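You operate a simulated robot arm through the tools that you are given. There is no shell and no other tool.

You are at the controls of a simulated robot arm. One attempt, no reset.

JOB
Drain the leak tank, wipe the wet patch off its ledge and take the latch off.
Fine: drain dry, water knob on hold before you wipe; wiping pad back where it lay; latch off only with the tank dry; plug and bar stay put. What is to be rubbed or washed off counts as gone when no trace of it is left.

It is judged by the outcome, as a careful person would: the job done as asked, and still so three seconds after it is handed in. It fails if anything else is knocked over, pushed out of place, dropped, spilled or broken.

ROBOT AND FRAMES
A 6-joint arm with a two-finger gripper, fixed in place. Base frame: the origin is at the foot of the arm, x ahead of it, y to its left, z up. Readings come in mm, degrees, newtons and seconds.
Its first joint turns from -166.0 to 166.0 degrees. Payload 3.43 kg.
Tool frame: the origin (TCP) lies between the finger pads and is the grasp point; the fingertips stand 20 mm ahead of it; z points along the fingers, y is the line along which they close. The gripper opens to 190 mm. The gripper's body begins 248 mm behind the TCP.
Orientation is that of the tool frame in the base frame, as a unit quaternion [w, x, y, z]. With the fingers straight down and closing along the base's y, the tool's x points along the base's -x, its y along +y and its z along -z.

CONTROLS
- The arm moves only by the tool drive_tool. Its argument "deltas" is a list of rows, each an object of numbers (a shift or turn left out is 0, a gripper value left out holds the last): "dx", "dy", "dz": the shift along the base's x, y, z in mm; "rx", "ry", "rz": the turn, a rotation vector about the base's x, y, z in degrees; "hand": the finger opening in mm, from 0 to 190. In form: [{"dx": .., "dy": .., "dz": .., "rx": .., "ry": .., "rz": .., "hand": ..}, ...]. A call has 1 to 20 rows; each row shifts and turns the commanded pose from where the row before left it. A row lasts 0.2 s, in which the tool goes at most 50 mm and 8.6 degrees; a call with a longer step from one row to the next is refused whole, and so is a gripper value outside its range. A pose out of reach is approached as far as the arm can. The call stops where the force on the tool passes 40 N (or 10 N more than at its start, if that is more) or the arm is blocked; 0.2 s more then pass. Each finger travels about 153 mm/s and halts on what it meets, pressing with about 22 N; the grip force reading is that of the motor and also rises with nothing between the fingers. The clock runs only during rows and for 0.2 s after the last one: add rows that do not move to give the fingers time. It gives the time, the measured TCP pose, the force on the tool (base axes), the opening and the grip force at its end, in the units of the frame above (readings bear some noise), with the torque about the TCP (base axes, N m) and any sound that the robot's microphone picked up.
- Cameras (640 x 400 px; columns grow to the right, rows downward): "scene" is fixed at [402.4, 499.6, 1443.9]; the picture's right is [-0.70, -0.72, 0.00], its down [-0.48, 0.47, -0.74] and it looks along [0.53, -0.52, -0.67] (base axes); focal length 332 px, centre (320, 200). "wrist" rides on the gripper at [70, -8, -288] in the tool frame; the picture's right is [0.12, 0.99, 0.00], its down [-0.96, 0.12, -0.25] and it looks along [-0.24, 0.03, 0.97] (tool axes); focal length 261 px, centre (320, 200). There is no depth. A picture from a camera that has moved, and an enlarged one, comes with that camera's place and axes in the base frame and with its lens.
- camera(camera): a new picture of that camera. It takes no simulated time.
- slide_trunk(by): slides the trunk up (or, below 0, down) by that many mm; the arm rides with it, the base frame stays. It gives what a move gives, with no picture.
- enlarge(camera, box): a new picture of the part [left, top, right, bottom] of that camera's present view, enlarged. It takes no simulated time.
- finish_job(): hands the job in; it is judged then, once.

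Nothing tells you positions but the pictures and the camera data. Unless the task says otherwise, let go and move clear before handing in.

The tools are called after "Emit:" as name(argument=value, ...) on one line, values as JSON. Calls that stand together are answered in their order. drive_tool: Moves the arm, as the interface text tells. Its arguments: {"type":"object","properties":{"deltas":{"type":"array"}},"required":["deltas"]} The other tools are called the same way: slide_trunk (by) slides the trunk up or down; camera (camera) takes a picture; enlarge (camera, box) takes an enlarged picture of a part of a camera's view; finish_job () hands the job in.

At the start:

```text
time_s: 0.0
tool_pos: [665.6, -159.1, 1114.1]
tool_rot: [-0.001, 0.001, 1.0, 0.0]
force: [0.0, 0.2, 0.0]
torque: [0.0, -0.04, -0.04]
width: 189.7
finger_force: 0.1
trunk travel left (down, up): [-275.0, 165.0]
```

scene: 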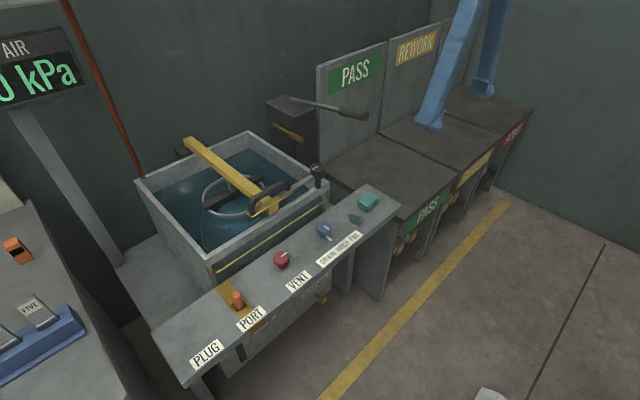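
wrist: 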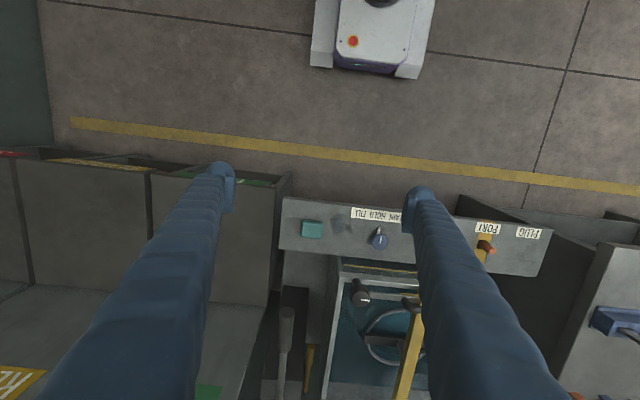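

I see a tank of water with a yellow bar and latch, and a ledge in front carrying a plug, two knobs (vent red, water blue), a wet patch and a teal pad. I'll look closer before moving.

Emit:
enlarge(camera="scene", box=[240, 160, 420, 280])

Emit:
enlarge(camera="scene", box=[130, 120, 340, 260])

Emit:
enlarge(camera="scene", box=[140, 240, 340, 400])

Emit:
enlarge(camera="wrist", box=[270, 180, 430, 280])

Emit:
enlarge(camera="scene", box=[0, 0, 160, 400])

```text
3.33 times, centred on (330, 220) of scene
camera zoom: at [402.4, 499.6, 1443.9], right [-0.7, -0.72, 0.0], down [-0.48, 0.47, -0.74], along [0.53, -0.52, -0.67], focal length 1108 px, centre (287, 133)
```

zoom: 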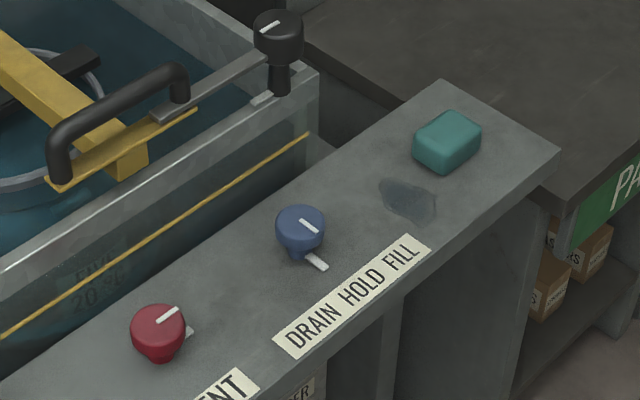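

```text
2.86 times, centred on (235, 190) of scene
camera zoom: at [402.4, 499.6, 1443.9], right [-0.7, -0.72, 0.0], down [-0.48, 0.47, -0.74], along [0.53, -0.52, -0.67], focal length 950 px, centre (563, 229)
```

zoom: 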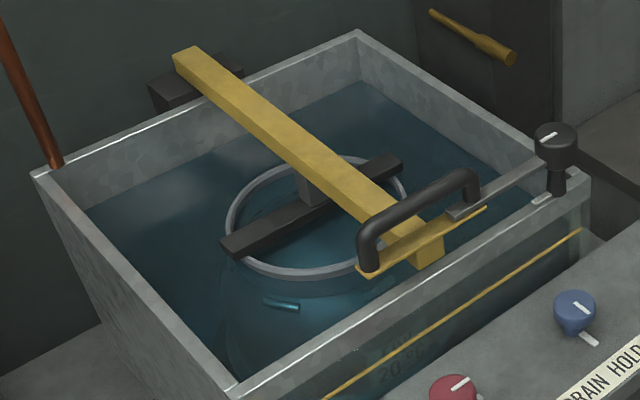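

```text
2.50 times, centred on (240, 320) of scene
camera zoom: at [402.4, 499.6, 1443.9], right [-0.7, -0.72, 0.0], down [-0.48, 0.47, -0.74], along [0.53, -0.52, -0.67], focal length 831 px, centre (520, -100)
```

zoom: 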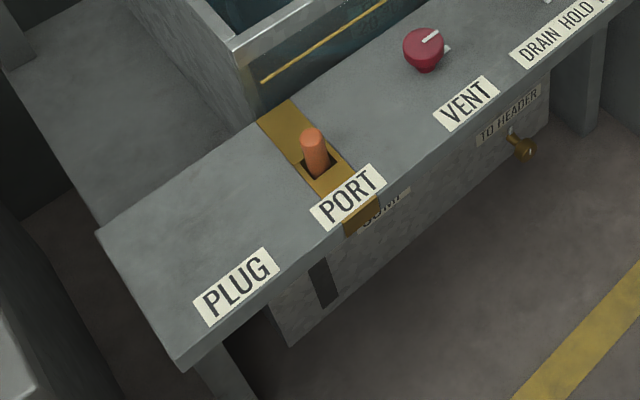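

```text
4.00 times, centred on (350, 230) of wrist
camera zoom: at [596.2, -167.7, 1403.3], right [-0.12, 0.99, 0.0], down [0.96, 0.12, 0.25], along [0.24, 0.03, -0.97], focal length 1043 px, centre (200, 80)
```

zoom: 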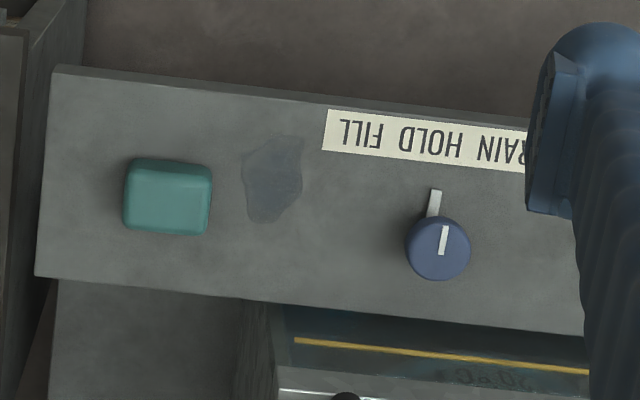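

```text
1.00 times, centred on (80, 200) of scene (not enlarged: the box is as wide or as high as the picture)
camera zoom: at [402.4, 499.6, 1443.9], right [-0.7, -0.72, 0.0], down [-0.48, 0.47, -0.74], along [0.53, -0.52, -0.67], focal length 332 px, centre (560, 200)
```

zoom: 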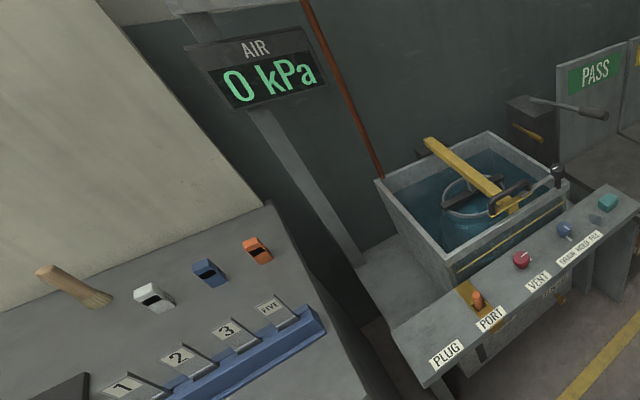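

The teal pad is near (853, -158, 715), the black latch knob near (953, -28, 863), and the water knob sits between the pad and the VENT knob. I'll move above the ledge and tank to get a better view.

Emit:
drive_tool(deltas=[{"dx": 40, "dy": 20}, {"dx": 40, "dy": 20}, {"dx": 40, "dy": 20}, {"dx": 40, "dy": 20}, {}])

Emit:
camera(camera="wrist")

Emit:
camera(camera="scene")

```text
time_s: 1.2
tool_pos: [825.5, -82.0, 1117.1]
tool_rot: [0.0, 0.0, 1.0, -0.001]
force: [-0.4, 0.2, -0.1]
torque: [-0.05, -0.03, -0.04]
width: 190.0
finger_force: 0.1
trunk travel left (down, up): [-275.0, 165.0]
```

```text
taken
camera wrist: at [755.9, -89.9, 1405.1], right [-0.12, 0.99, 0.0], down [0.96, 0.12, 0.25], along [0.25, 0.03, -0.97], focal length 261 px, centre (320, 200)
```

wrist: 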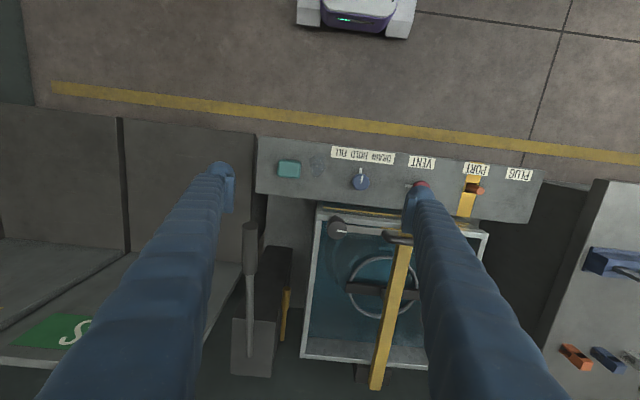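

```text
taken
```

scene: 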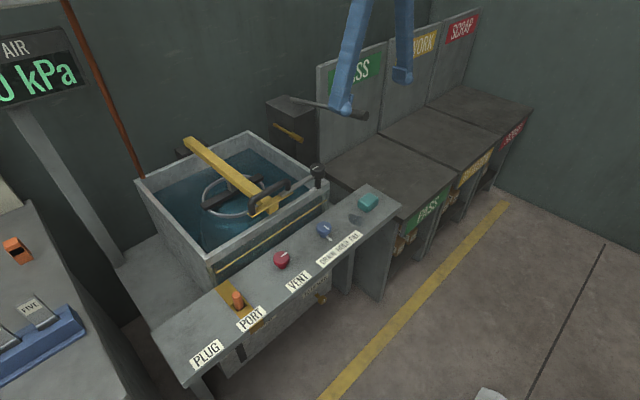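

The view now covers the ledge and tank between the fingers. I'll enlarge the knobs and latch.

Emit:
enlarge(camera="wrist", box=[250, 130, 410, 230])

Emit:
enlarge(camera="wrist", box=[300, 190, 460, 290])

Emit:
enlarge(camera="scene", box=[240, 150, 340, 220])

Emit:
enlarge(camera="scene", box=[300, 180, 400, 250])

```text
4.00 times, centred on (330, 180) of wrist
camera zoom: at [755.9, -89.9, 1405.1], right [-0.12, 0.99, 0.0], down [0.96, 0.12, 0.25], along [0.25, 0.03, -0.97], focal length 1043 px, centre (280, 280)
```

zoom: 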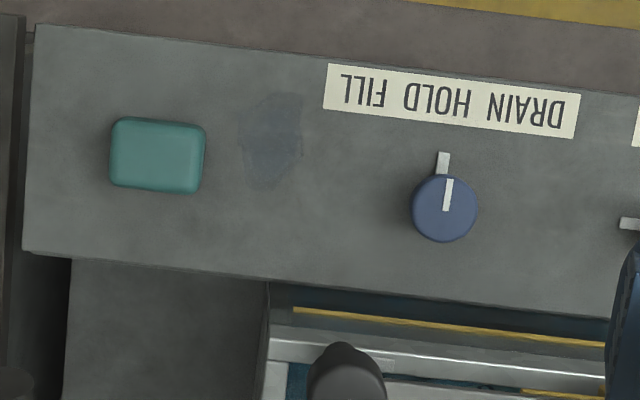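

```text
4.00 times, centred on (380, 240) of wrist
camera zoom: at [755.9, -89.9, 1405.1], right [-0.12, 0.99, 0.0], down [0.96, 0.12, 0.25], along [0.25, 0.03, -0.97], focal length 1043 px, centre (80, 40)
```

zoom: 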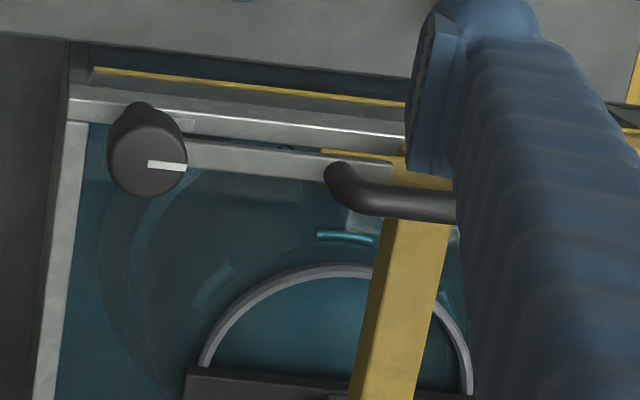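

```text
5.71 times, centred on (290, 185) of scene
camera zoom: at [402.4, 499.6, 1443.9], right [-0.7, -0.72, 0.0], down [-0.48, 0.47, -0.74], along [0.53, -0.52, -0.67], focal length 1900 px, centre (491, 286)
```

zoom: 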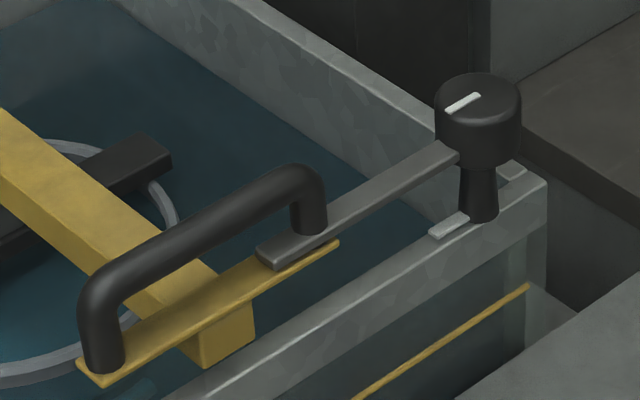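

```text
5.71 times, centred on (350, 215) of scene
camera zoom: at [402.4, 499.6, 1443.9], right [-0.7, -0.72, 0.0], down [-0.48, 0.47, -0.74], along [0.53, -0.52, -0.67], focal length 1900 px, centre (149, 114)
```

zoom: 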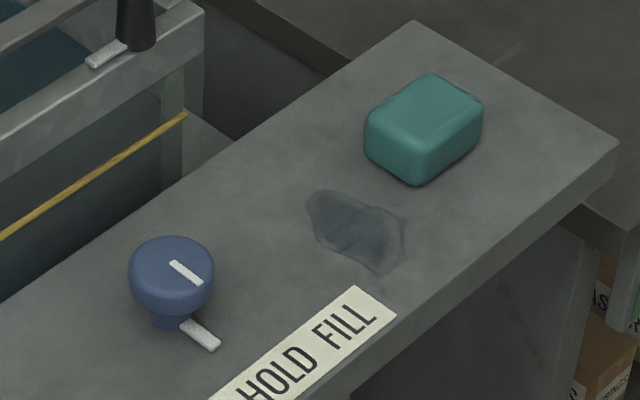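

The ledge runs along base y at about z 700; the blue water knob is near (864, 31, top 732) with its pointer toward the robot, which is HOLD. The wet patch is near (836, -86) and the pad near (855, -159). I'll move down over the water knob for a closer view.

Emit:
drive_tool(deltas=[{"dx": 5, "dy": 16, "dz": -35, "hand": 110}, {"dx": 5, "dy": 16, "dz": -35}, {"dx": 5, "dy": 16, "dz": -35}, {"dx": 5, "dy": 16, "dz": -35}, {"dx": 5, "dy": 16, "dz": -35}, {"dx": 5, "dy": 16, "dz": -35}, {"dx": 5, "dy": 16, "dz": -35}, {"dx": 0, "dy": 0, "dz": 0}])

Emit:
camera(camera="wrist")

Emit:
camera(camera="scene")

```text
time_s: 3.0
tool_pos: [860.1, 31.8, 871.1]
tool_rot: [0.0, 0.0, 1.0, 0.0]
force: [-0.1, 0.8, -0.2]
torque: [0.01, 0.0, -0.01]
width: 110.0
finger_force: 0.1
trunk travel left (down, up): [-275.0, 165.0]
```

```text
taken
camera wrist: at [791.2, 23.9, 1159.8], right [-0.12, 0.99, 0.0], down [0.96, 0.12, 0.25], along [0.25, 0.03, -0.97], focal length 261 px, centre (320, 200)
```

wrist: 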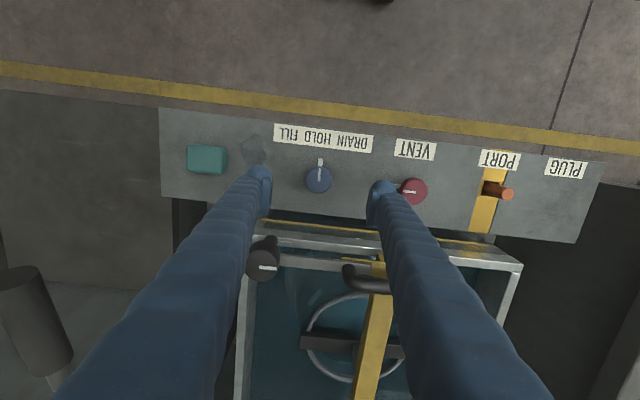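

```text
taken
```

scene: 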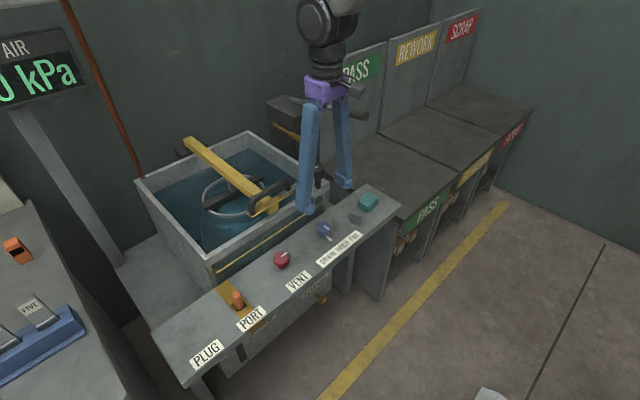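

The blue knob is between the fingers and slightly toward the robot. I'll enlarge to get exact centres.

Emit:
enlarge(camera="wrist", box=[260, 120, 420, 220])

Emit:
enlarge(camera="wrist", box=[160, 100, 320, 200])

Emit:
enlarge(camera="wrist", box=[230, 210, 390, 310])

```text
4.00 times, centred on (340, 170) of wrist
camera zoom: at [791.2, 23.9, 1159.8], right [-0.12, 0.99, 0.0], down [0.96, 0.12, 0.25], along [0.25, 0.03, -0.97], focal length 1043 px, centre (240, 320)
```

zoom: 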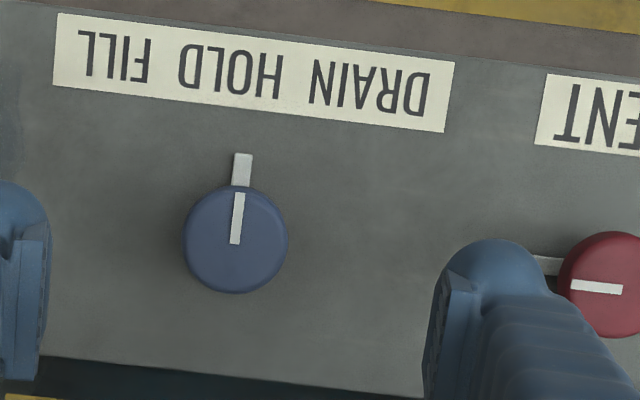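

```text
4.00 times, centred on (240, 150) of wrist
camera zoom: at [791.2, 23.9, 1159.8], right [-0.12, 0.99, 0.0], down [0.96, 0.12, 0.25], along [0.25, 0.03, -0.97], focal length 1043 px, centre (640, 400)
```

zoom: 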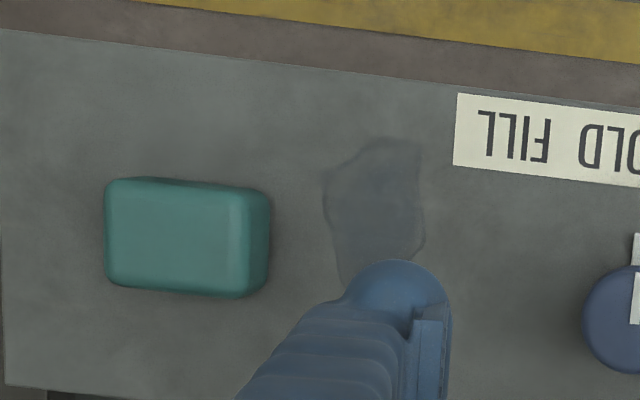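

```text
4.00 times, centred on (310, 260) of wrist
camera zoom: at [791.2, 23.9, 1159.8], right [-0.12, 0.99, 0.0], down [0.96, 0.12, 0.25], along [0.25, 0.03, -0.97], focal length 1043 px, centre (360, -40)
```

zoom: 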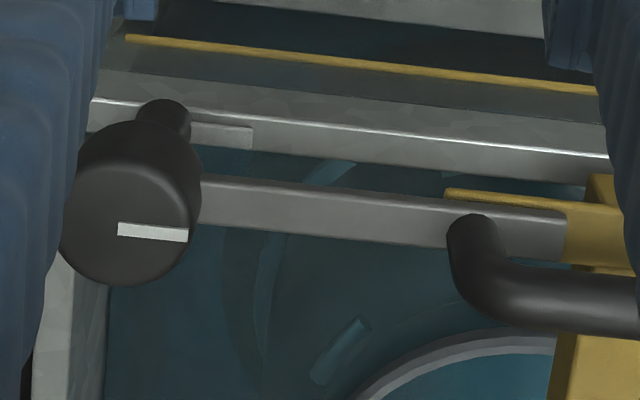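

The knob centre is at about (865, 31) with its top near z 730, so I'll descend around it with the fingers open and check the fit.

Emit:
drive_tool(deltas=[{"dx": 1, "dz": -30, "hand": 90}, {"dx": 1, "dz": -30}, {"dx": 1, "dz": -30}, {"dx": 1, "dz": -30}, {"dx": 1, "dz": -14}, {}])

Emit:
enlarge(camera="wrist", box=[220, 120, 420, 245])

Emit:
enlarge(camera="scene", box=[270, 170, 400, 260])

```text
time_s: 4.4
tool_pos: [867.0, 32.9, 736.2]
tool_rot: [0.0, -0.001, 1.0, 0.0]
force: [-0.1, 0.3, -0.2]
torque: [-0.02, 0.02, -0.02]
width: 90.5
finger_force: 0.1
trunk travel left (down, up): [-275.0, 165.0]
```

```text
3.20 times, centred on (320, 182) of wrist
camera zoom: at [796.9, 25.0, 1024.7], right [-0.12, 0.99, 0.0], down [0.96, 0.12, 0.25], along [0.25, 0.03, -0.97], focal length 834 px, centre (320, 256)
```

zoom: 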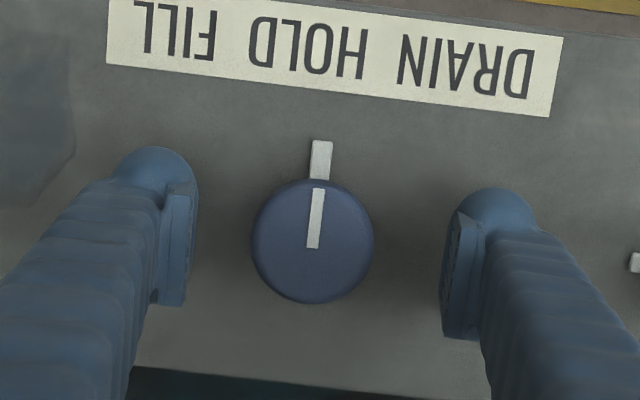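

```text
4.44 times, centred on (335, 215) of scene
camera zoom: at [402.4, 499.6, 1443.9], right [-0.7, -0.72, 0.0], down [-0.48, 0.47, -0.74], along [0.53, -0.52, -0.67], focal length 1478 px, centre (253, 133)
```

zoom: 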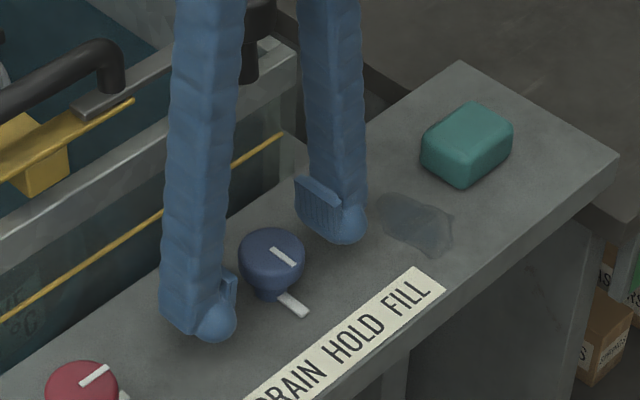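

The fingers straddle the knob well. I'll centre slightly in y and close on it.

Emit:
drive_tool(deltas=[{"dy": -1.8, "dz": -2}, {"hand": 36}, {}, {}])

Emit:
enlarge(camera="wrist", box=[220, 120, 420, 245])

```text
time_s: 5.4
tool_pos: [865.5, 29.5, 734.3]
tool_rot: [-0.001, 0.0, 1.0, 0.0]
force: [1.1, -11.7, -1.8]
torque: [-0.15, -0.1, -0.04]
width: 42.8
finger_force: 45.1
trunk travel left (down, up): [-275.0, 165.0]
```

```text
3.20 times, centred on (320, 182) of wrist
camera zoom: at [796.6, 22.1, 1022.6], right [-0.12, 0.99, 0.0], down [0.96, 0.12, 0.25], along [0.24, 0.03, -0.97], focal length 834 px, centre (320, 256)
```

zoom: 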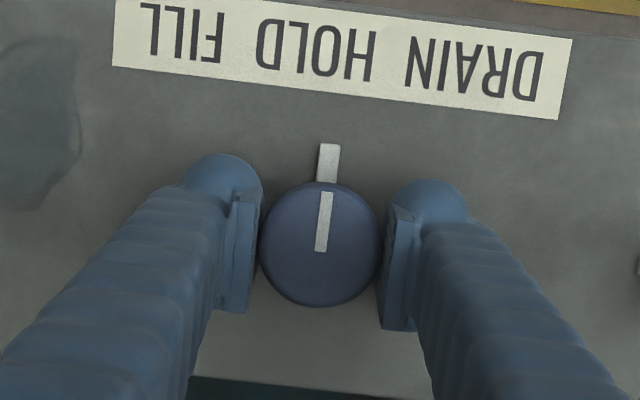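

The knob is gripped, with a small sideways load that I'll relax. Then I'll turn it clockwise seen from above, toward DRAIN, in stages.

Emit:
drive_tool(deltas=[{"dy": -1.2}, {"rz": -7}, {"rz": -7}, {"rz": -7}, {}])

Emit:
enlarge(camera="wrist", box=[220, 120, 420, 245])

Emit:
enlarge(camera="scene", box=[130, 120, 400, 290])

```text
time_s: 6.6
tool_pos: [865.9, 30.3, 733.9]
tool_rot: [-0.001, 0.183, 0.983, 0.0]
force: [5.0, 1.2, 0.6]
torque: [0.03, -0.09, -0.04]
width: 42.6
finger_force: 45.4
trunk travel left (down, up): [-275.0, 165.0]
```

```text
3.20 times, centred on (320, 182) of wrist
camera zoom: at [797.8, 47.5, 1022.5], right [0.24, 0.97, 0.0], down [0.94, -0.24, 0.25], along [0.24, -0.06, -0.97], focal length 834 px, centre (320, 256)
```

zoom: 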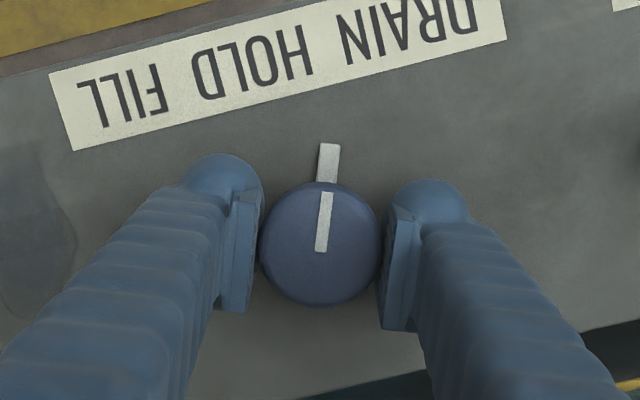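

```text
2.35 times, centred on (265, 205) of scene
camera zoom: at [402.4, 499.6, 1443.9], right [-0.7, -0.72, 0.0], down [-0.48, 0.47, -0.74], along [0.53, -0.52, -0.67], focal length 782 px, centre (449, 188)
```

zoom: 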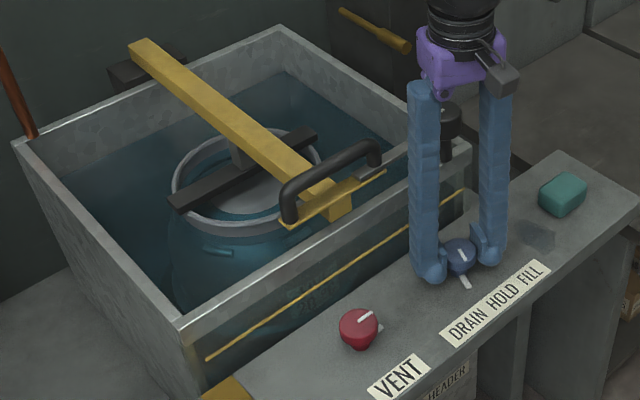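

The knob turns with the gripper and the vessel's lid is already showing, so water seems to be going down. I'll turn further toward the DRAIN position.

Emit:
drive_tool(deltas=[{"rz": -7}, {"rz": -7}, {"rz": -7}, {}])

Emit:
camera(camera="wrist")

Emit:
enlarge(camera="scene", box=[130, 120, 400, 290])

```text
time_s: 7.6
tool_pos: [865.1, 30.8, 733.3]
tool_rot: [-0.001, 0.359, 0.933, 0.0]
force: [5.1, 4.6, -18.9]
torque: [-0.09, -0.12, 0.04]
width: 42.1
finger_force: 45.0
trunk travel left (down, up): [-275.0, 165.0]
```

```text
taken
camera wrist: at [808.4, 71.7, 1020.8], right [0.58, 0.82, 0.0], down [0.79, -0.56, 0.24], along [0.2, -0.14, -0.97], focal length 261 px, centre (320, 200)
```

wrist: 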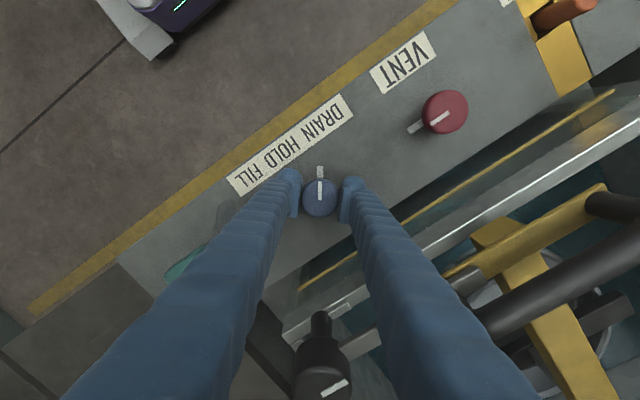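

```text
2.35 times, centred on (265, 205) of scene
camera zoom: at [402.4, 499.6, 1443.9], right [-0.7, -0.72, 0.0], down [-0.48, 0.47, -0.74], along [0.53, -0.52, -0.67], focal length 782 px, centre (449, 188)
```

zoom: 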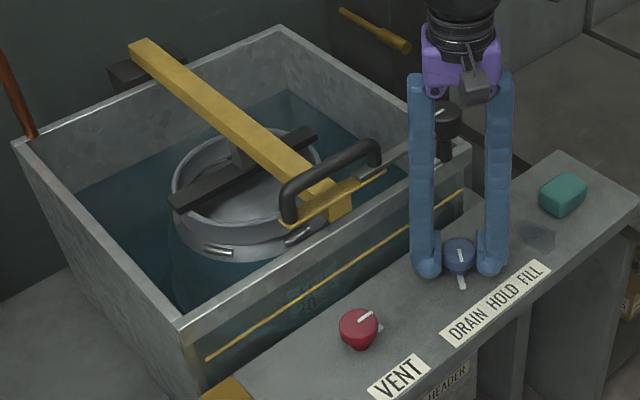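

The water is clearly draining with the pointer aimed at DRAIN. I'll hold here and watch the level.

Emit:
drive_tool(deltas=[{}, {}, {}, {}, {}, {}, {}, {}, {}, {}])

Emit:
enlarge(camera="scene", box=[130, 120, 400, 290])

```text
time_s: 9.8
tool_pos: [865.4, 29.8, 733.9]
tool_rot: [0.0, 0.357, 0.934, 0.0]
force: [-6.6, 11.8, -17.4]
torque: [0.12, 0.09, -0.02]
width: 42.6
finger_force: 44.7
trunk travel left (down, up): [-275.0, 165.0]
```

```text
2.35 times, centred on (265, 205) of scene
camera zoom: at [402.4, 499.6, 1443.9], right [-0.7, -0.72, 0.0], down [-0.48, 0.47, -0.74], along [0.53, -0.52, -0.67], focal length 782 px, centre (449, 188)
```

zoom: 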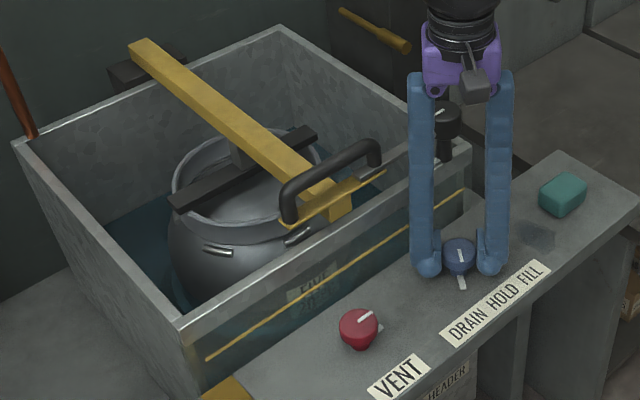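

It's draining steadily, so I'll keep the knob here and wait.

Emit:
drive_tool(deltas=[{}, {}, {}, {}, {}, {}, {}, {}, {}, {}, {}, {}, {}, {}, {}, {}, {}, {}, {}, {}])

Emit:
enlarge(camera="scene", box=[130, 120, 400, 290])

Emit:
camera(camera="wrist")

```text
time_s: 14.0
tool_pos: [865.7, 30.6, 733.8]
tool_rot: [0.0, 0.357, 0.934, 0.0]
force: [-8.9, 12.5, -11.9]
torque: [0.09, 0.1, 0.0]
width: 42.4
finger_force: 44.8
trunk travel left (down, up): [-275.0, 165.0]
```

```text
2.35 times, centred on (265, 205) of scene
camera zoom: at [402.4, 499.6, 1443.9], right [-0.7, -0.72, 0.0], down [-0.48, 0.47, -0.74], along [0.53, -0.52, -0.67], focal length 782 px, centre (449, 188)
```

zoom: 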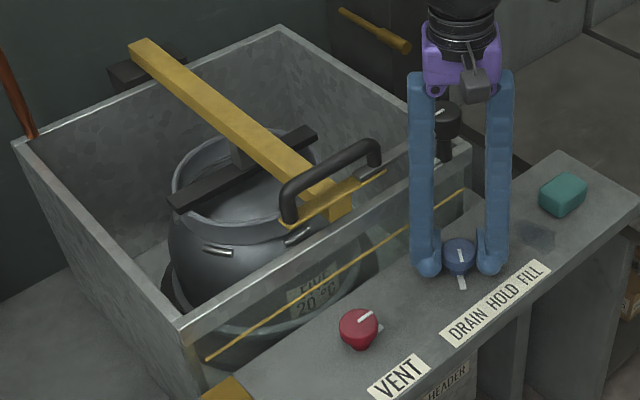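

```text
taken
camera wrist: at [808.1, 71.4, 1022.3], right [0.58, 0.82, 0.0], down [0.79, -0.56, 0.25], along [0.2, -0.14, -0.97], focal length 261 px, centre (320, 200)
```

wrist: 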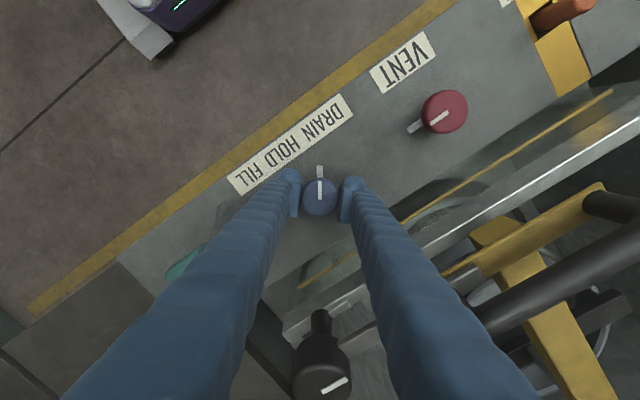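

The tank looks almost empty. I'll enlarge its bottom to check for leftover water.

Emit:
enlarge(camera="scene", box=[170, 190, 300, 280])

Emit:
drive_tool(deltas=[{}, {}, {}, {}, {}, {}, {}, {}, {}, {}, {}, {}, {}, {}, {}, {}, {}, {}, {}, {}])

Emit:
enlarge(camera="scene", box=[170, 190, 300, 280])

```text
4.44 times, centred on (235, 235) of scene
camera zoom: at [402.4, 499.6, 1443.9], right [-0.7, -0.72, 0.0], down [-0.48, 0.47, -0.74], along [0.53, -0.52, -0.67], focal length 1478 px, centre (698, 44)
```

zoom: 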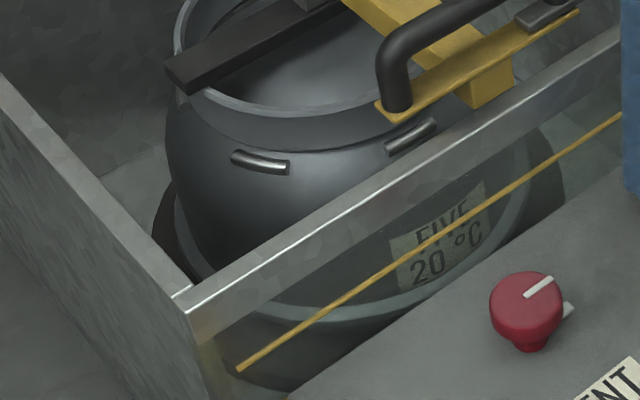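

```text
time_s: 18.2
tool_pos: [865.8, 29.5, 733.8]
tool_rot: [0.0, 0.357, 0.934, 0.0]
force: [-4.2, 7.6, -4.5]
torque: [0.07, 0.06, -0.03]
width: 42.4
finger_force: 45.0
trunk travel left (down, up): [-275.0, 165.0]
```

```text
4.44 times, centred on (235, 235) of scene
camera zoom: at [402.4, 499.6, 1443.9], right [-0.7, -0.72, 0.0], down [-0.48, 0.47, -0.74], along [0.53, -0.52, -0.67], focal length 1478 px, centre (698, 44)
```

zoom: 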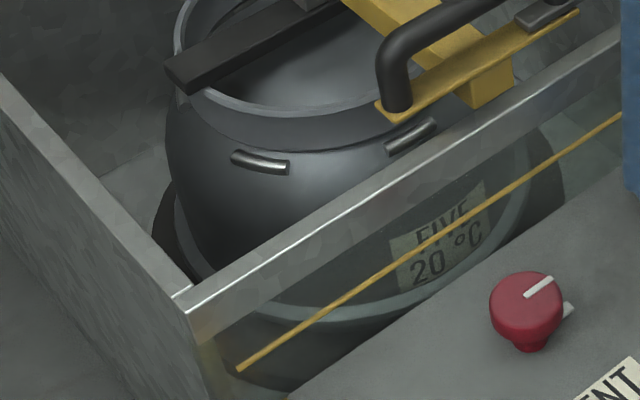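

Two views 4 s apart are identical and show no water surface, so the tank looks dry. I'll give it a little longer, then turn the knob back to HOLD.

Emit:
drive_tool(deltas=[{}, {}, {}, {}, {}, {}, {}, {}, {}, {}, {}, {}, {}, {}, {}])

Emit:
drive_tool(deltas=[{"rz": 7}, {"rz": 7}, {"rz": 7}, {"rz": 7}, {"rz": 7}, {"rz": 7}, {}, {}])

Emit:
enlarge(camera="wrist", box=[220, 120, 420, 245])

Emit:
enlarge(camera="scene", box=[130, 120, 400, 290])

```text
time_s: 21.4
tool_pos: [864.8, 30.2, 734.9]
tool_rot: [0.0, 0.358, 0.934, 0.0]
force: [0.7, 6.6, 1.1]
torque: [0.05, 0.04, -0.01]
width: 42.6
finger_force: 45.0
trunk travel left (down, up): [-275.0, 165.0]
```

```text
time_s: 23.2
tool_pos: [866.8, 31.4, 733.9]
tool_rot: [0.0, 0.0, 1.0, -0.001]
force: [-0.3, 17.0, 9.1]
torque: [0.18, 0.18, -0.04]
width: 42.6
finger_force: 45.3
trunk travel left (down, up): [-275.0, 165.0]
```

```text
3.20 times, centred on (320, 182) of wrist
camera zoom: at [795.7, 22.0, 1022.8], right [-0.12, 0.99, 0.0], down [0.96, 0.12, 0.25], along [0.25, 0.03, -0.97], focal length 834 px, centre (320, 256)
```

zoom: 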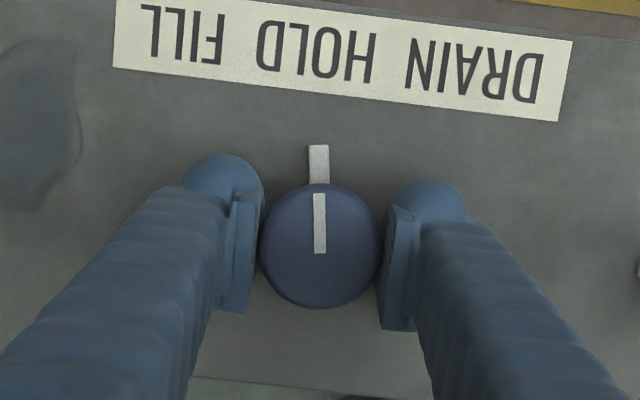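

```text
2.35 times, centred on (265, 205) of scene
camera zoom: at [402.4, 499.6, 1443.9], right [-0.7, -0.72, 0.0], down [-0.48, 0.47, -0.74], along [0.53, -0.52, -0.67], focal length 782 px, centre (449, 188)
```

zoom: 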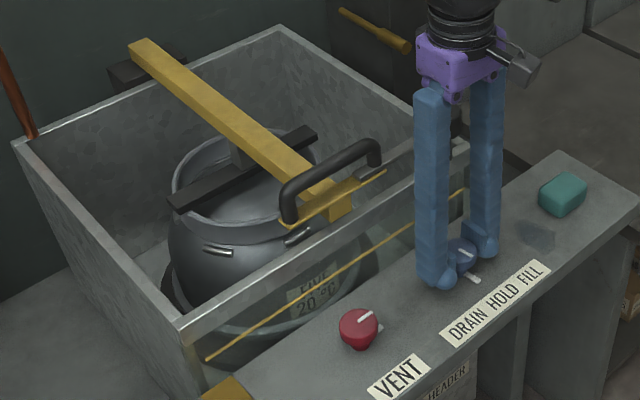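

The knob overshot HOLD by about 7-8° toward FILL, probably from a slight slip in the grip. I'll correct that right away.

Emit:
drive_tool(deltas=[{"rz": -4}, {"rz": -3.8}, {}])

Emit:
enlarge(camera="wrist", box=[220, 120, 420, 245])

```text
time_s: 24.0
tool_pos: [864.6, 30.3, 734.7]
tool_rot: [0.001, 0.068, 0.998, 0.0]
force: [0.3, 15.7, 8.7]
torque: [0.16, -0.11, 0.01]
width: 42.5
finger_force: 45.4
trunk travel left (down, up): [-275.0, 165.0]
```

```text
3.20 times, centred on (320, 182) of wrist
camera zoom: at [795.2, 31.7, 1022.8], right [0.02, 1.0, 0.0], down [0.97, -0.02, 0.25], along [0.25, 0.0, -0.97], focal length 834 px, centre (320, 256)
```

zoom: 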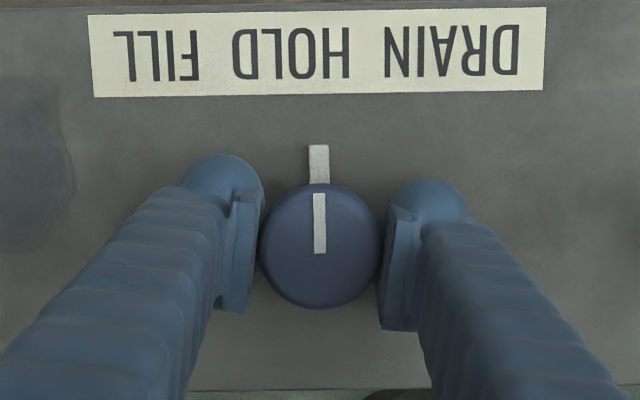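

The pointer is square to the label at HOLD again. I'll release the knob, lift clear and check it stays put.

Emit:
drive_tool(deltas=[{"hand": 90}, {}, {"dz": 30}, {"dz": 40, "rz": 4}, {"dz": 40, "rz": 3.8}, {}])

Emit:
camera(camera="wrist")

Emit:
enlarge(camera="wrist", box=[260, 120, 420, 220])

Emit:
enlarge(camera="scene", box=[130, 120, 400, 290])

```text
time_s: 25.4
tool_pos: [864.1, 30.5, 843.1]
tool_rot: [-0.001, -0.001, 1.0, 0.0]
force: [0.4, -0.3, -0.3]
torque: [0.01, -0.04, -0.03]
width: 89.9
finger_force: 0.1
trunk travel left (down, up): [-275.0, 165.0]
```

```text
taken
camera wrist: at [796.6, 20.9, 1132.3], right [-0.12, 0.99, 0.0], down [0.96, 0.12, 0.25], along [0.24, 0.03, -0.97], focal length 261 px, centre (320, 200)
```

wrist: 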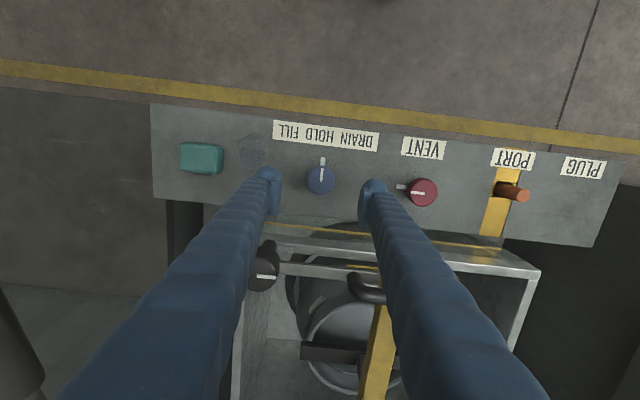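

```text
4.00 times, centred on (340, 170) of wrist
camera zoom: at [796.6, 20.9, 1132.3], right [-0.12, 0.99, 0.0], down [0.96, 0.12, 0.25], along [0.24, 0.03, -0.97], focal length 1043 px, centre (240, 320)
```

zoom: 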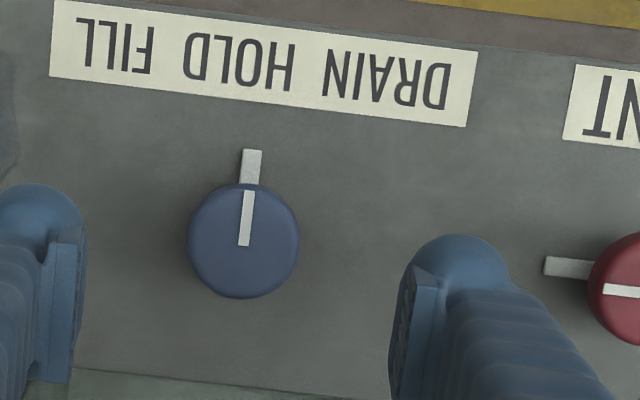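

```text
2.35 times, centred on (265, 205) of scene
camera zoom: at [402.4, 499.6, 1443.9], right [-0.7, -0.72, 0.0], down [-0.48, 0.47, -0.74], along [0.53, -0.52, -0.67], focal length 782 px, centre (449, 188)
```

zoom: 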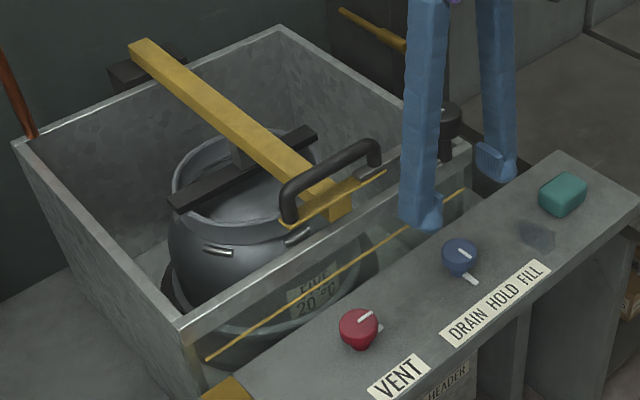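

The knob sits at HOLD and the tank is dry. Next I'll move over the pad and look closely to record its exact place.

Emit:
drive_tool(deltas=[{"dx": -2, "dy": -38, "hand": 120}, {"dx": -2, "dy": -38}, {"dx": -2, "dy": -38}, {"dx": -2, "dy": -38}, {"dx": -1, "dy": -37.5}, {"dz": -13}, {}])

Emit:
camera(camera="wrist")

Emit:
enlarge(camera="wrist", box=[220, 120, 420, 245])

Emit:
enlarge(camera="scene", box=[300, 170, 420, 250])

```text
time_s: 27.0
tool_pos: [856.3, -158.8, 832.3]
tool_rot: [0.0, -0.001, 1.0, 0.0]
force: [0.4, 0.7, 0.2]
torque: [-0.06, 0.0, -0.01]
width: 119.8
finger_force: 0.1
trunk travel left (down, up): [-275.0, 165.0]
```

```text
taken
camera wrist: at [787.0, -166.6, 1120.4], right [-0.12, 0.99, 0.0], down [0.96, 0.12, 0.25], along [0.24, 0.03, -0.97], focal length 261 px, centre (320, 200)
```

wrist: 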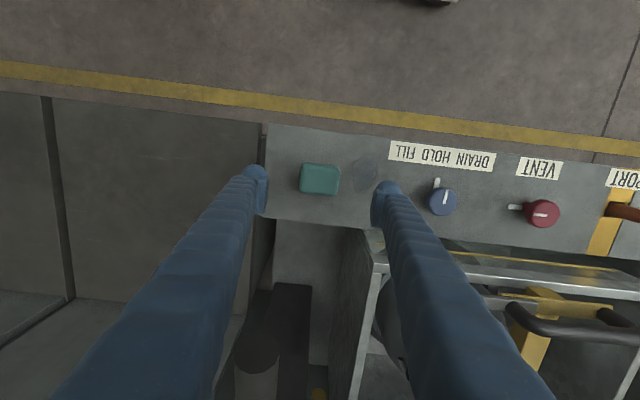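

```text
3.20 times, centred on (320, 182) of wrist
camera zoom: at [787.0, -166.6, 1120.4], right [-0.12, 0.99, 0.0], down [0.96, 0.12, 0.25], along [0.24, 0.03, -0.97], focal length 834 px, centre (320, 256)
```

zoom: 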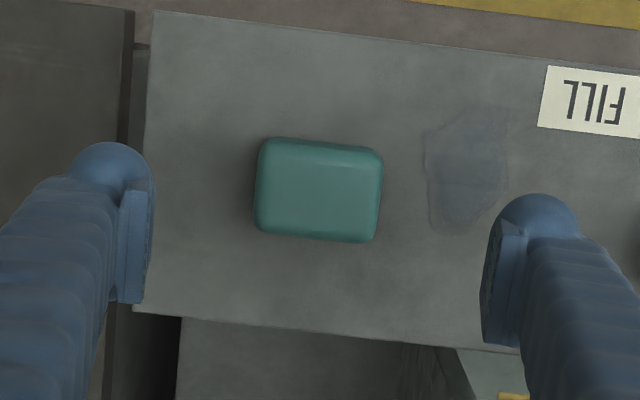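

```text
5.00 times, centred on (360, 210) of scene
camera zoom: at [402.4, 499.6, 1443.9], right [-0.7, -0.72, 0.0], down [-0.48, 0.47, -0.74], along [0.53, -0.52, -0.67], focal length 1663 px, centre (120, 150)
```

zoom: 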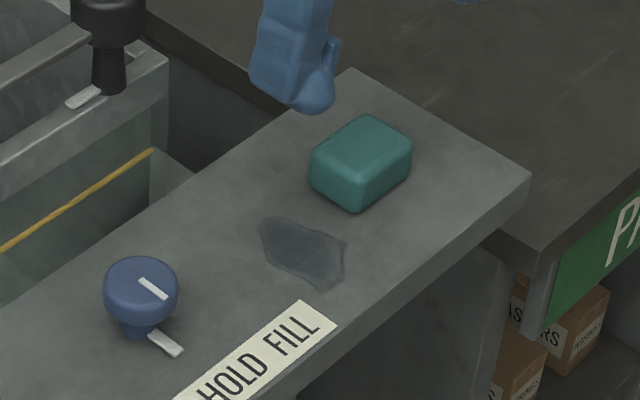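

The pad lies square to the ledge, centred at about (857, -159), roughly 61 by 49 mm, on a ledge at about z 700. I'll descend around it and close gently.

Emit:
drive_tool(deltas=[{"dz": -35, "hand": 100}, {"dz": -35}, {"dz": -25}, {"dz": -9}, {}])

Emit:
enlarge(camera="wrist", box=[220, 120, 420, 245])

Emit:
enlarge(camera="scene", box=[300, 170, 420, 250])

```text
time_s: 28.2
tool_pos: [855.9, -158.5, 726.4]
tool_rot: [-0.002, -0.001, 1.0, 0.0]
force: [0.2, 0.6, -0.7]
torque: [-0.04, -0.02, -0.01]
width: 99.6
finger_force: 0.1
trunk travel left (down, up): [-275.0, 165.0]
```

```text
3.20 times, centred on (320, 182) of wrist
camera zoom: at [785.6, -167.9, 1015.3], right [-0.12, 0.99, 0.0], down [0.96, 0.12, 0.25], along [0.24, 0.03, -0.97], focal length 834 px, centre (320, 256)
```

zoom: 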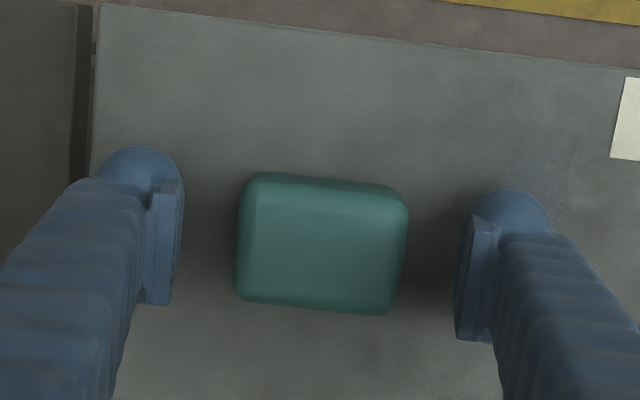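

```text
5.00 times, centred on (360, 210) of scene
camera zoom: at [402.4, 499.6, 1443.9], right [-0.7, -0.72, 0.0], down [-0.48, 0.47, -0.74], along [0.53, -0.52, -0.67], focal length 1663 px, centre (120, 150)
```

zoom: 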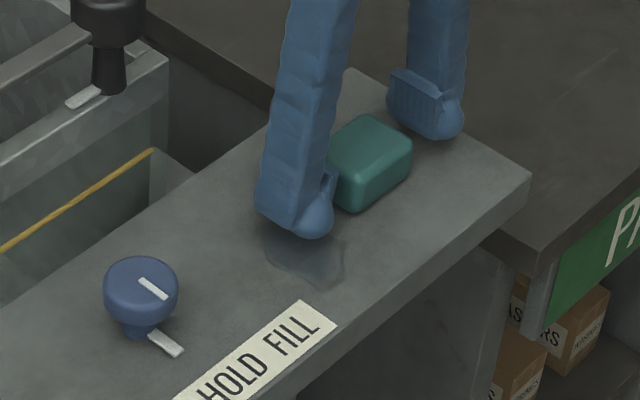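

The pad is centred between the fingers. I'll close on it now.

Emit:
drive_tool(deltas=[{"hand": 55}, {}, {}, {}])

Emit:
enlarge(camera="wrist", box=[220, 120, 420, 245])

```text
time_s: 29.2
tool_pos: [856.0, -160.7, 726.0]
tool_rot: [-0.001, 0.0, 1.0, 0.0]
force: [-0.1, 0.1, 0.9]
torque: [0.0, -0.05, 0.01]
width: 58.5
finger_force: 22.5
trunk travel left (down, up): [-275.0, 165.0]
```

```text
3.20 times, centred on (320, 182) of wrist
camera zoom: at [785.7, -168.0, 1015.4], right [-0.12, 0.99, 0.0], down [0.96, 0.12, 0.25], along [0.24, 0.03, -0.97], focal length 834 px, centre (320, 256)
```

zoom: 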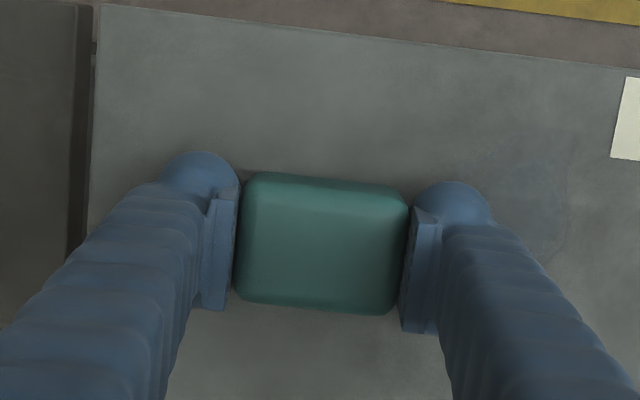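

The pad is held without shifting. I'll test a light downward press before sliding toward the patch.

Emit:
drive_tool(deltas=[{"dz": -1}, {"dz": -1}, {}])

```text
time_s: 30.0
tool_pos: [856.7, -159.2, 726.2]
tool_rot: [0.001, 0.0, 1.0, 0.0]
force: [-1.8, 2.9, 16.0]
torque: [0.06, 0.11, 0.02]
width: 58.7
finger_force: 21.7
trunk travel left (down, up): [-275.0, 165.0]
```

Pressing 2 mm gives about 16 N, which is good for wiping. The patch spans about x 807-873, y -106 to -66, so I'll slide the pad over to y ≈ -90 and stroke along x.

Emit:
drive_tool(deltas=[{"dy": 10}, {"dy": 15}, {"dy": 15}, {"dy": 15}, {"dy": 14}, {}])

Emit:
enlarge(camera="wrist", box=[220, 120, 420, 245])

Emit:
enlarge(camera="scene", box=[300, 170, 420, 250])

```text
time_s: 31.4
tool_pos: [854.3, -92.1, 726.1]
tool_rot: [0.0, -0.001, 1.0, 0.0]
force: [-0.9, -0.8, 15.2]
torque: [-0.02, -0.04, -0.03]
width: 58.6
finger_force: 21.8
trunk travel left (down, up): [-275.0, 165.0]
```

```text
3.20 times, centred on (320, 182) of wrist
camera zoom: at [785.1, -99.9, 1013.8], right [-0.12, 0.99, 0.0], down [0.96, 0.12, 0.25], along [0.25, 0.03, -0.97], focal length 834 px, centre (320, 256)
```

zoom: 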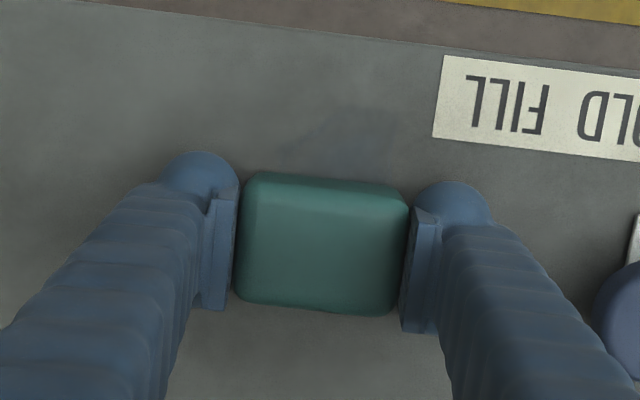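

```text
5.00 times, centred on (360, 210) of scene
camera zoom: at [402.4, 499.6, 1443.9], right [-0.7, -0.72, 0.0], down [-0.48, 0.47, -0.74], along [0.53, -0.52, -0.67], focal length 1663 px, centre (120, 150)
```

zoom: 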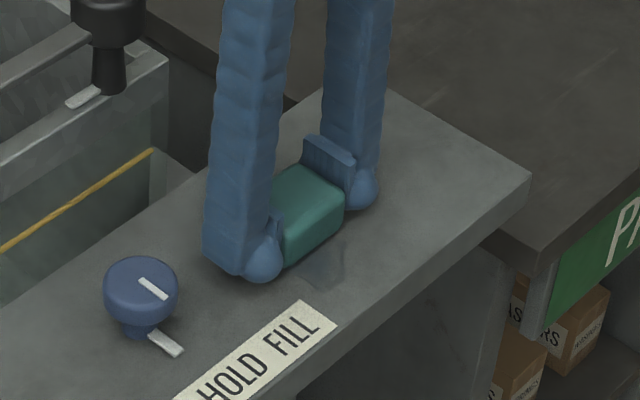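

The pad is on the patch and the contact is steady. Now I'll do several strokes in x between about 812 and 868.

Emit:
drive_tool(deltas=[{"dx": 12}, {"dx": -14}, {"dx": -14}, {"dx": -14}, {"dx": -14}, {"dx": 14}, {"dx": 14}, {"dx": 14}, {"dx": 14}, {"dx": -14}, {"dx": -14}, {"dx": -14}, {"dx": -14}, {"dx": 14}, {"dx": 14}, {"dx": 14}, {"dx": 14}, {}])

Emit:
enlarge(camera="wrist", box=[220, 120, 420, 245])

Emit:
enlarge(camera="scene", box=[300, 170, 420, 250])

```text
time_s: 35.2
tool_pos: [868.4, -89.5, 726.6]
tool_rot: [-0.001, 0.0, 1.0, -0.001]
force: [-0.3, 0.1, 0.7]
torque: [0.01, 0.01, 0.0]
width: 58.7
finger_force: 21.6
trunk travel left (down, up): [-275.0, 165.0]
```

```text
3.20 times, centred on (320, 182) of wrist
camera zoom: at [798.5, -98.1, 1014.8], right [-0.12, 0.99, 0.0], down [0.96, 0.12, 0.25], along [0.24, 0.03, -0.97], focal length 834 px, centre (320, 256)
```

zoom: 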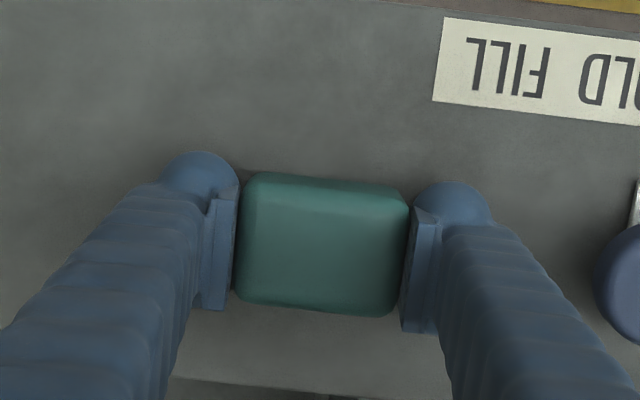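

```text
5.00 times, centred on (360, 210) of scene
camera zoom: at [402.4, 499.6, 1443.9], right [-0.7, -0.72, 0.0], down [-0.48, 0.47, -0.74], along [0.53, -0.52, -0.67], focal length 1663 px, centre (120, 150)
```

zoom: 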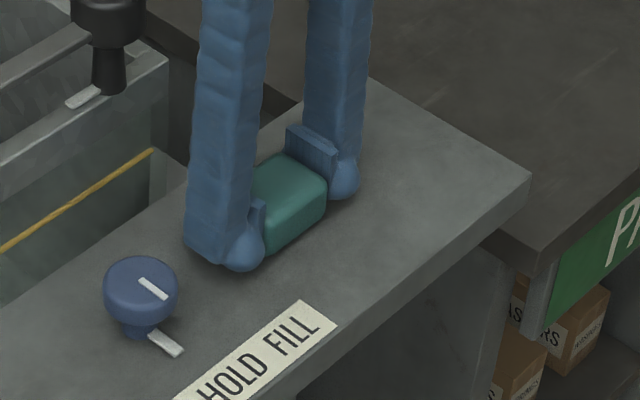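

The visible part is clean, so I'll slide the pad aside to check what lies under where it was.

Emit:
drive_tool(deltas=[{"dx": -6, "dy": -14}, {"dx": -6, "dy": -14}, {"dy": -14}, {"dy": -14}, {}])

Emit:
enlarge(camera="wrist", box=[260, 110, 460, 235])

Emit:
enlarge(camera="scene", box=[300, 170, 420, 250])

```text
time_s: 36.4
tool_pos: [857.1, -147.7, 725.4]
tool_rot: [-0.002, -0.001, 1.0, 0.0]
force: [0.5, -0.7, -0.2]
torque: [0.01, 0.01, 0.03]
width: 58.5
finger_force: 22.6
trunk travel left (down, up): [-275.0, 165.0]
```

```text
3.20 times, centred on (360, 172) of wrist
camera zoom: at [787.4, -156.0, 1013.5], right [-0.12, 0.99, 0.0], down [0.96, 0.12, 0.25], along [0.24, 0.03, -0.97], focal length 834 px, centre (192, 288)
```

zoom: 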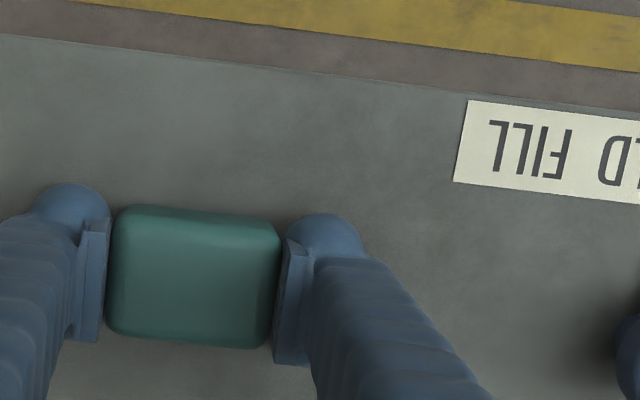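

```text
5.00 times, centred on (360, 210) of scene
camera zoom: at [402.4, 499.6, 1443.9], right [-0.7, -0.72, 0.0], down [-0.48, 0.47, -0.74], along [0.53, -0.52, -0.67], focal length 1663 px, centre (120, 150)
```

zoom: 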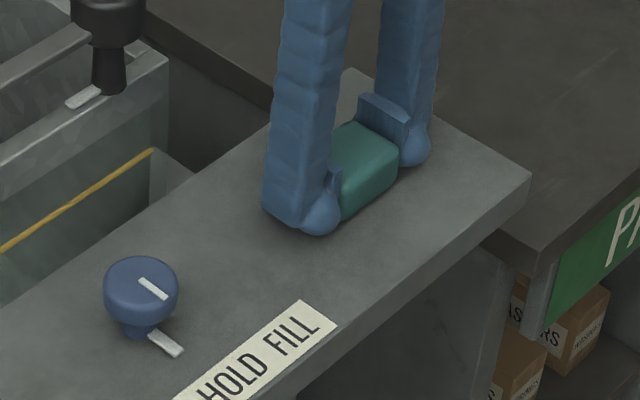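

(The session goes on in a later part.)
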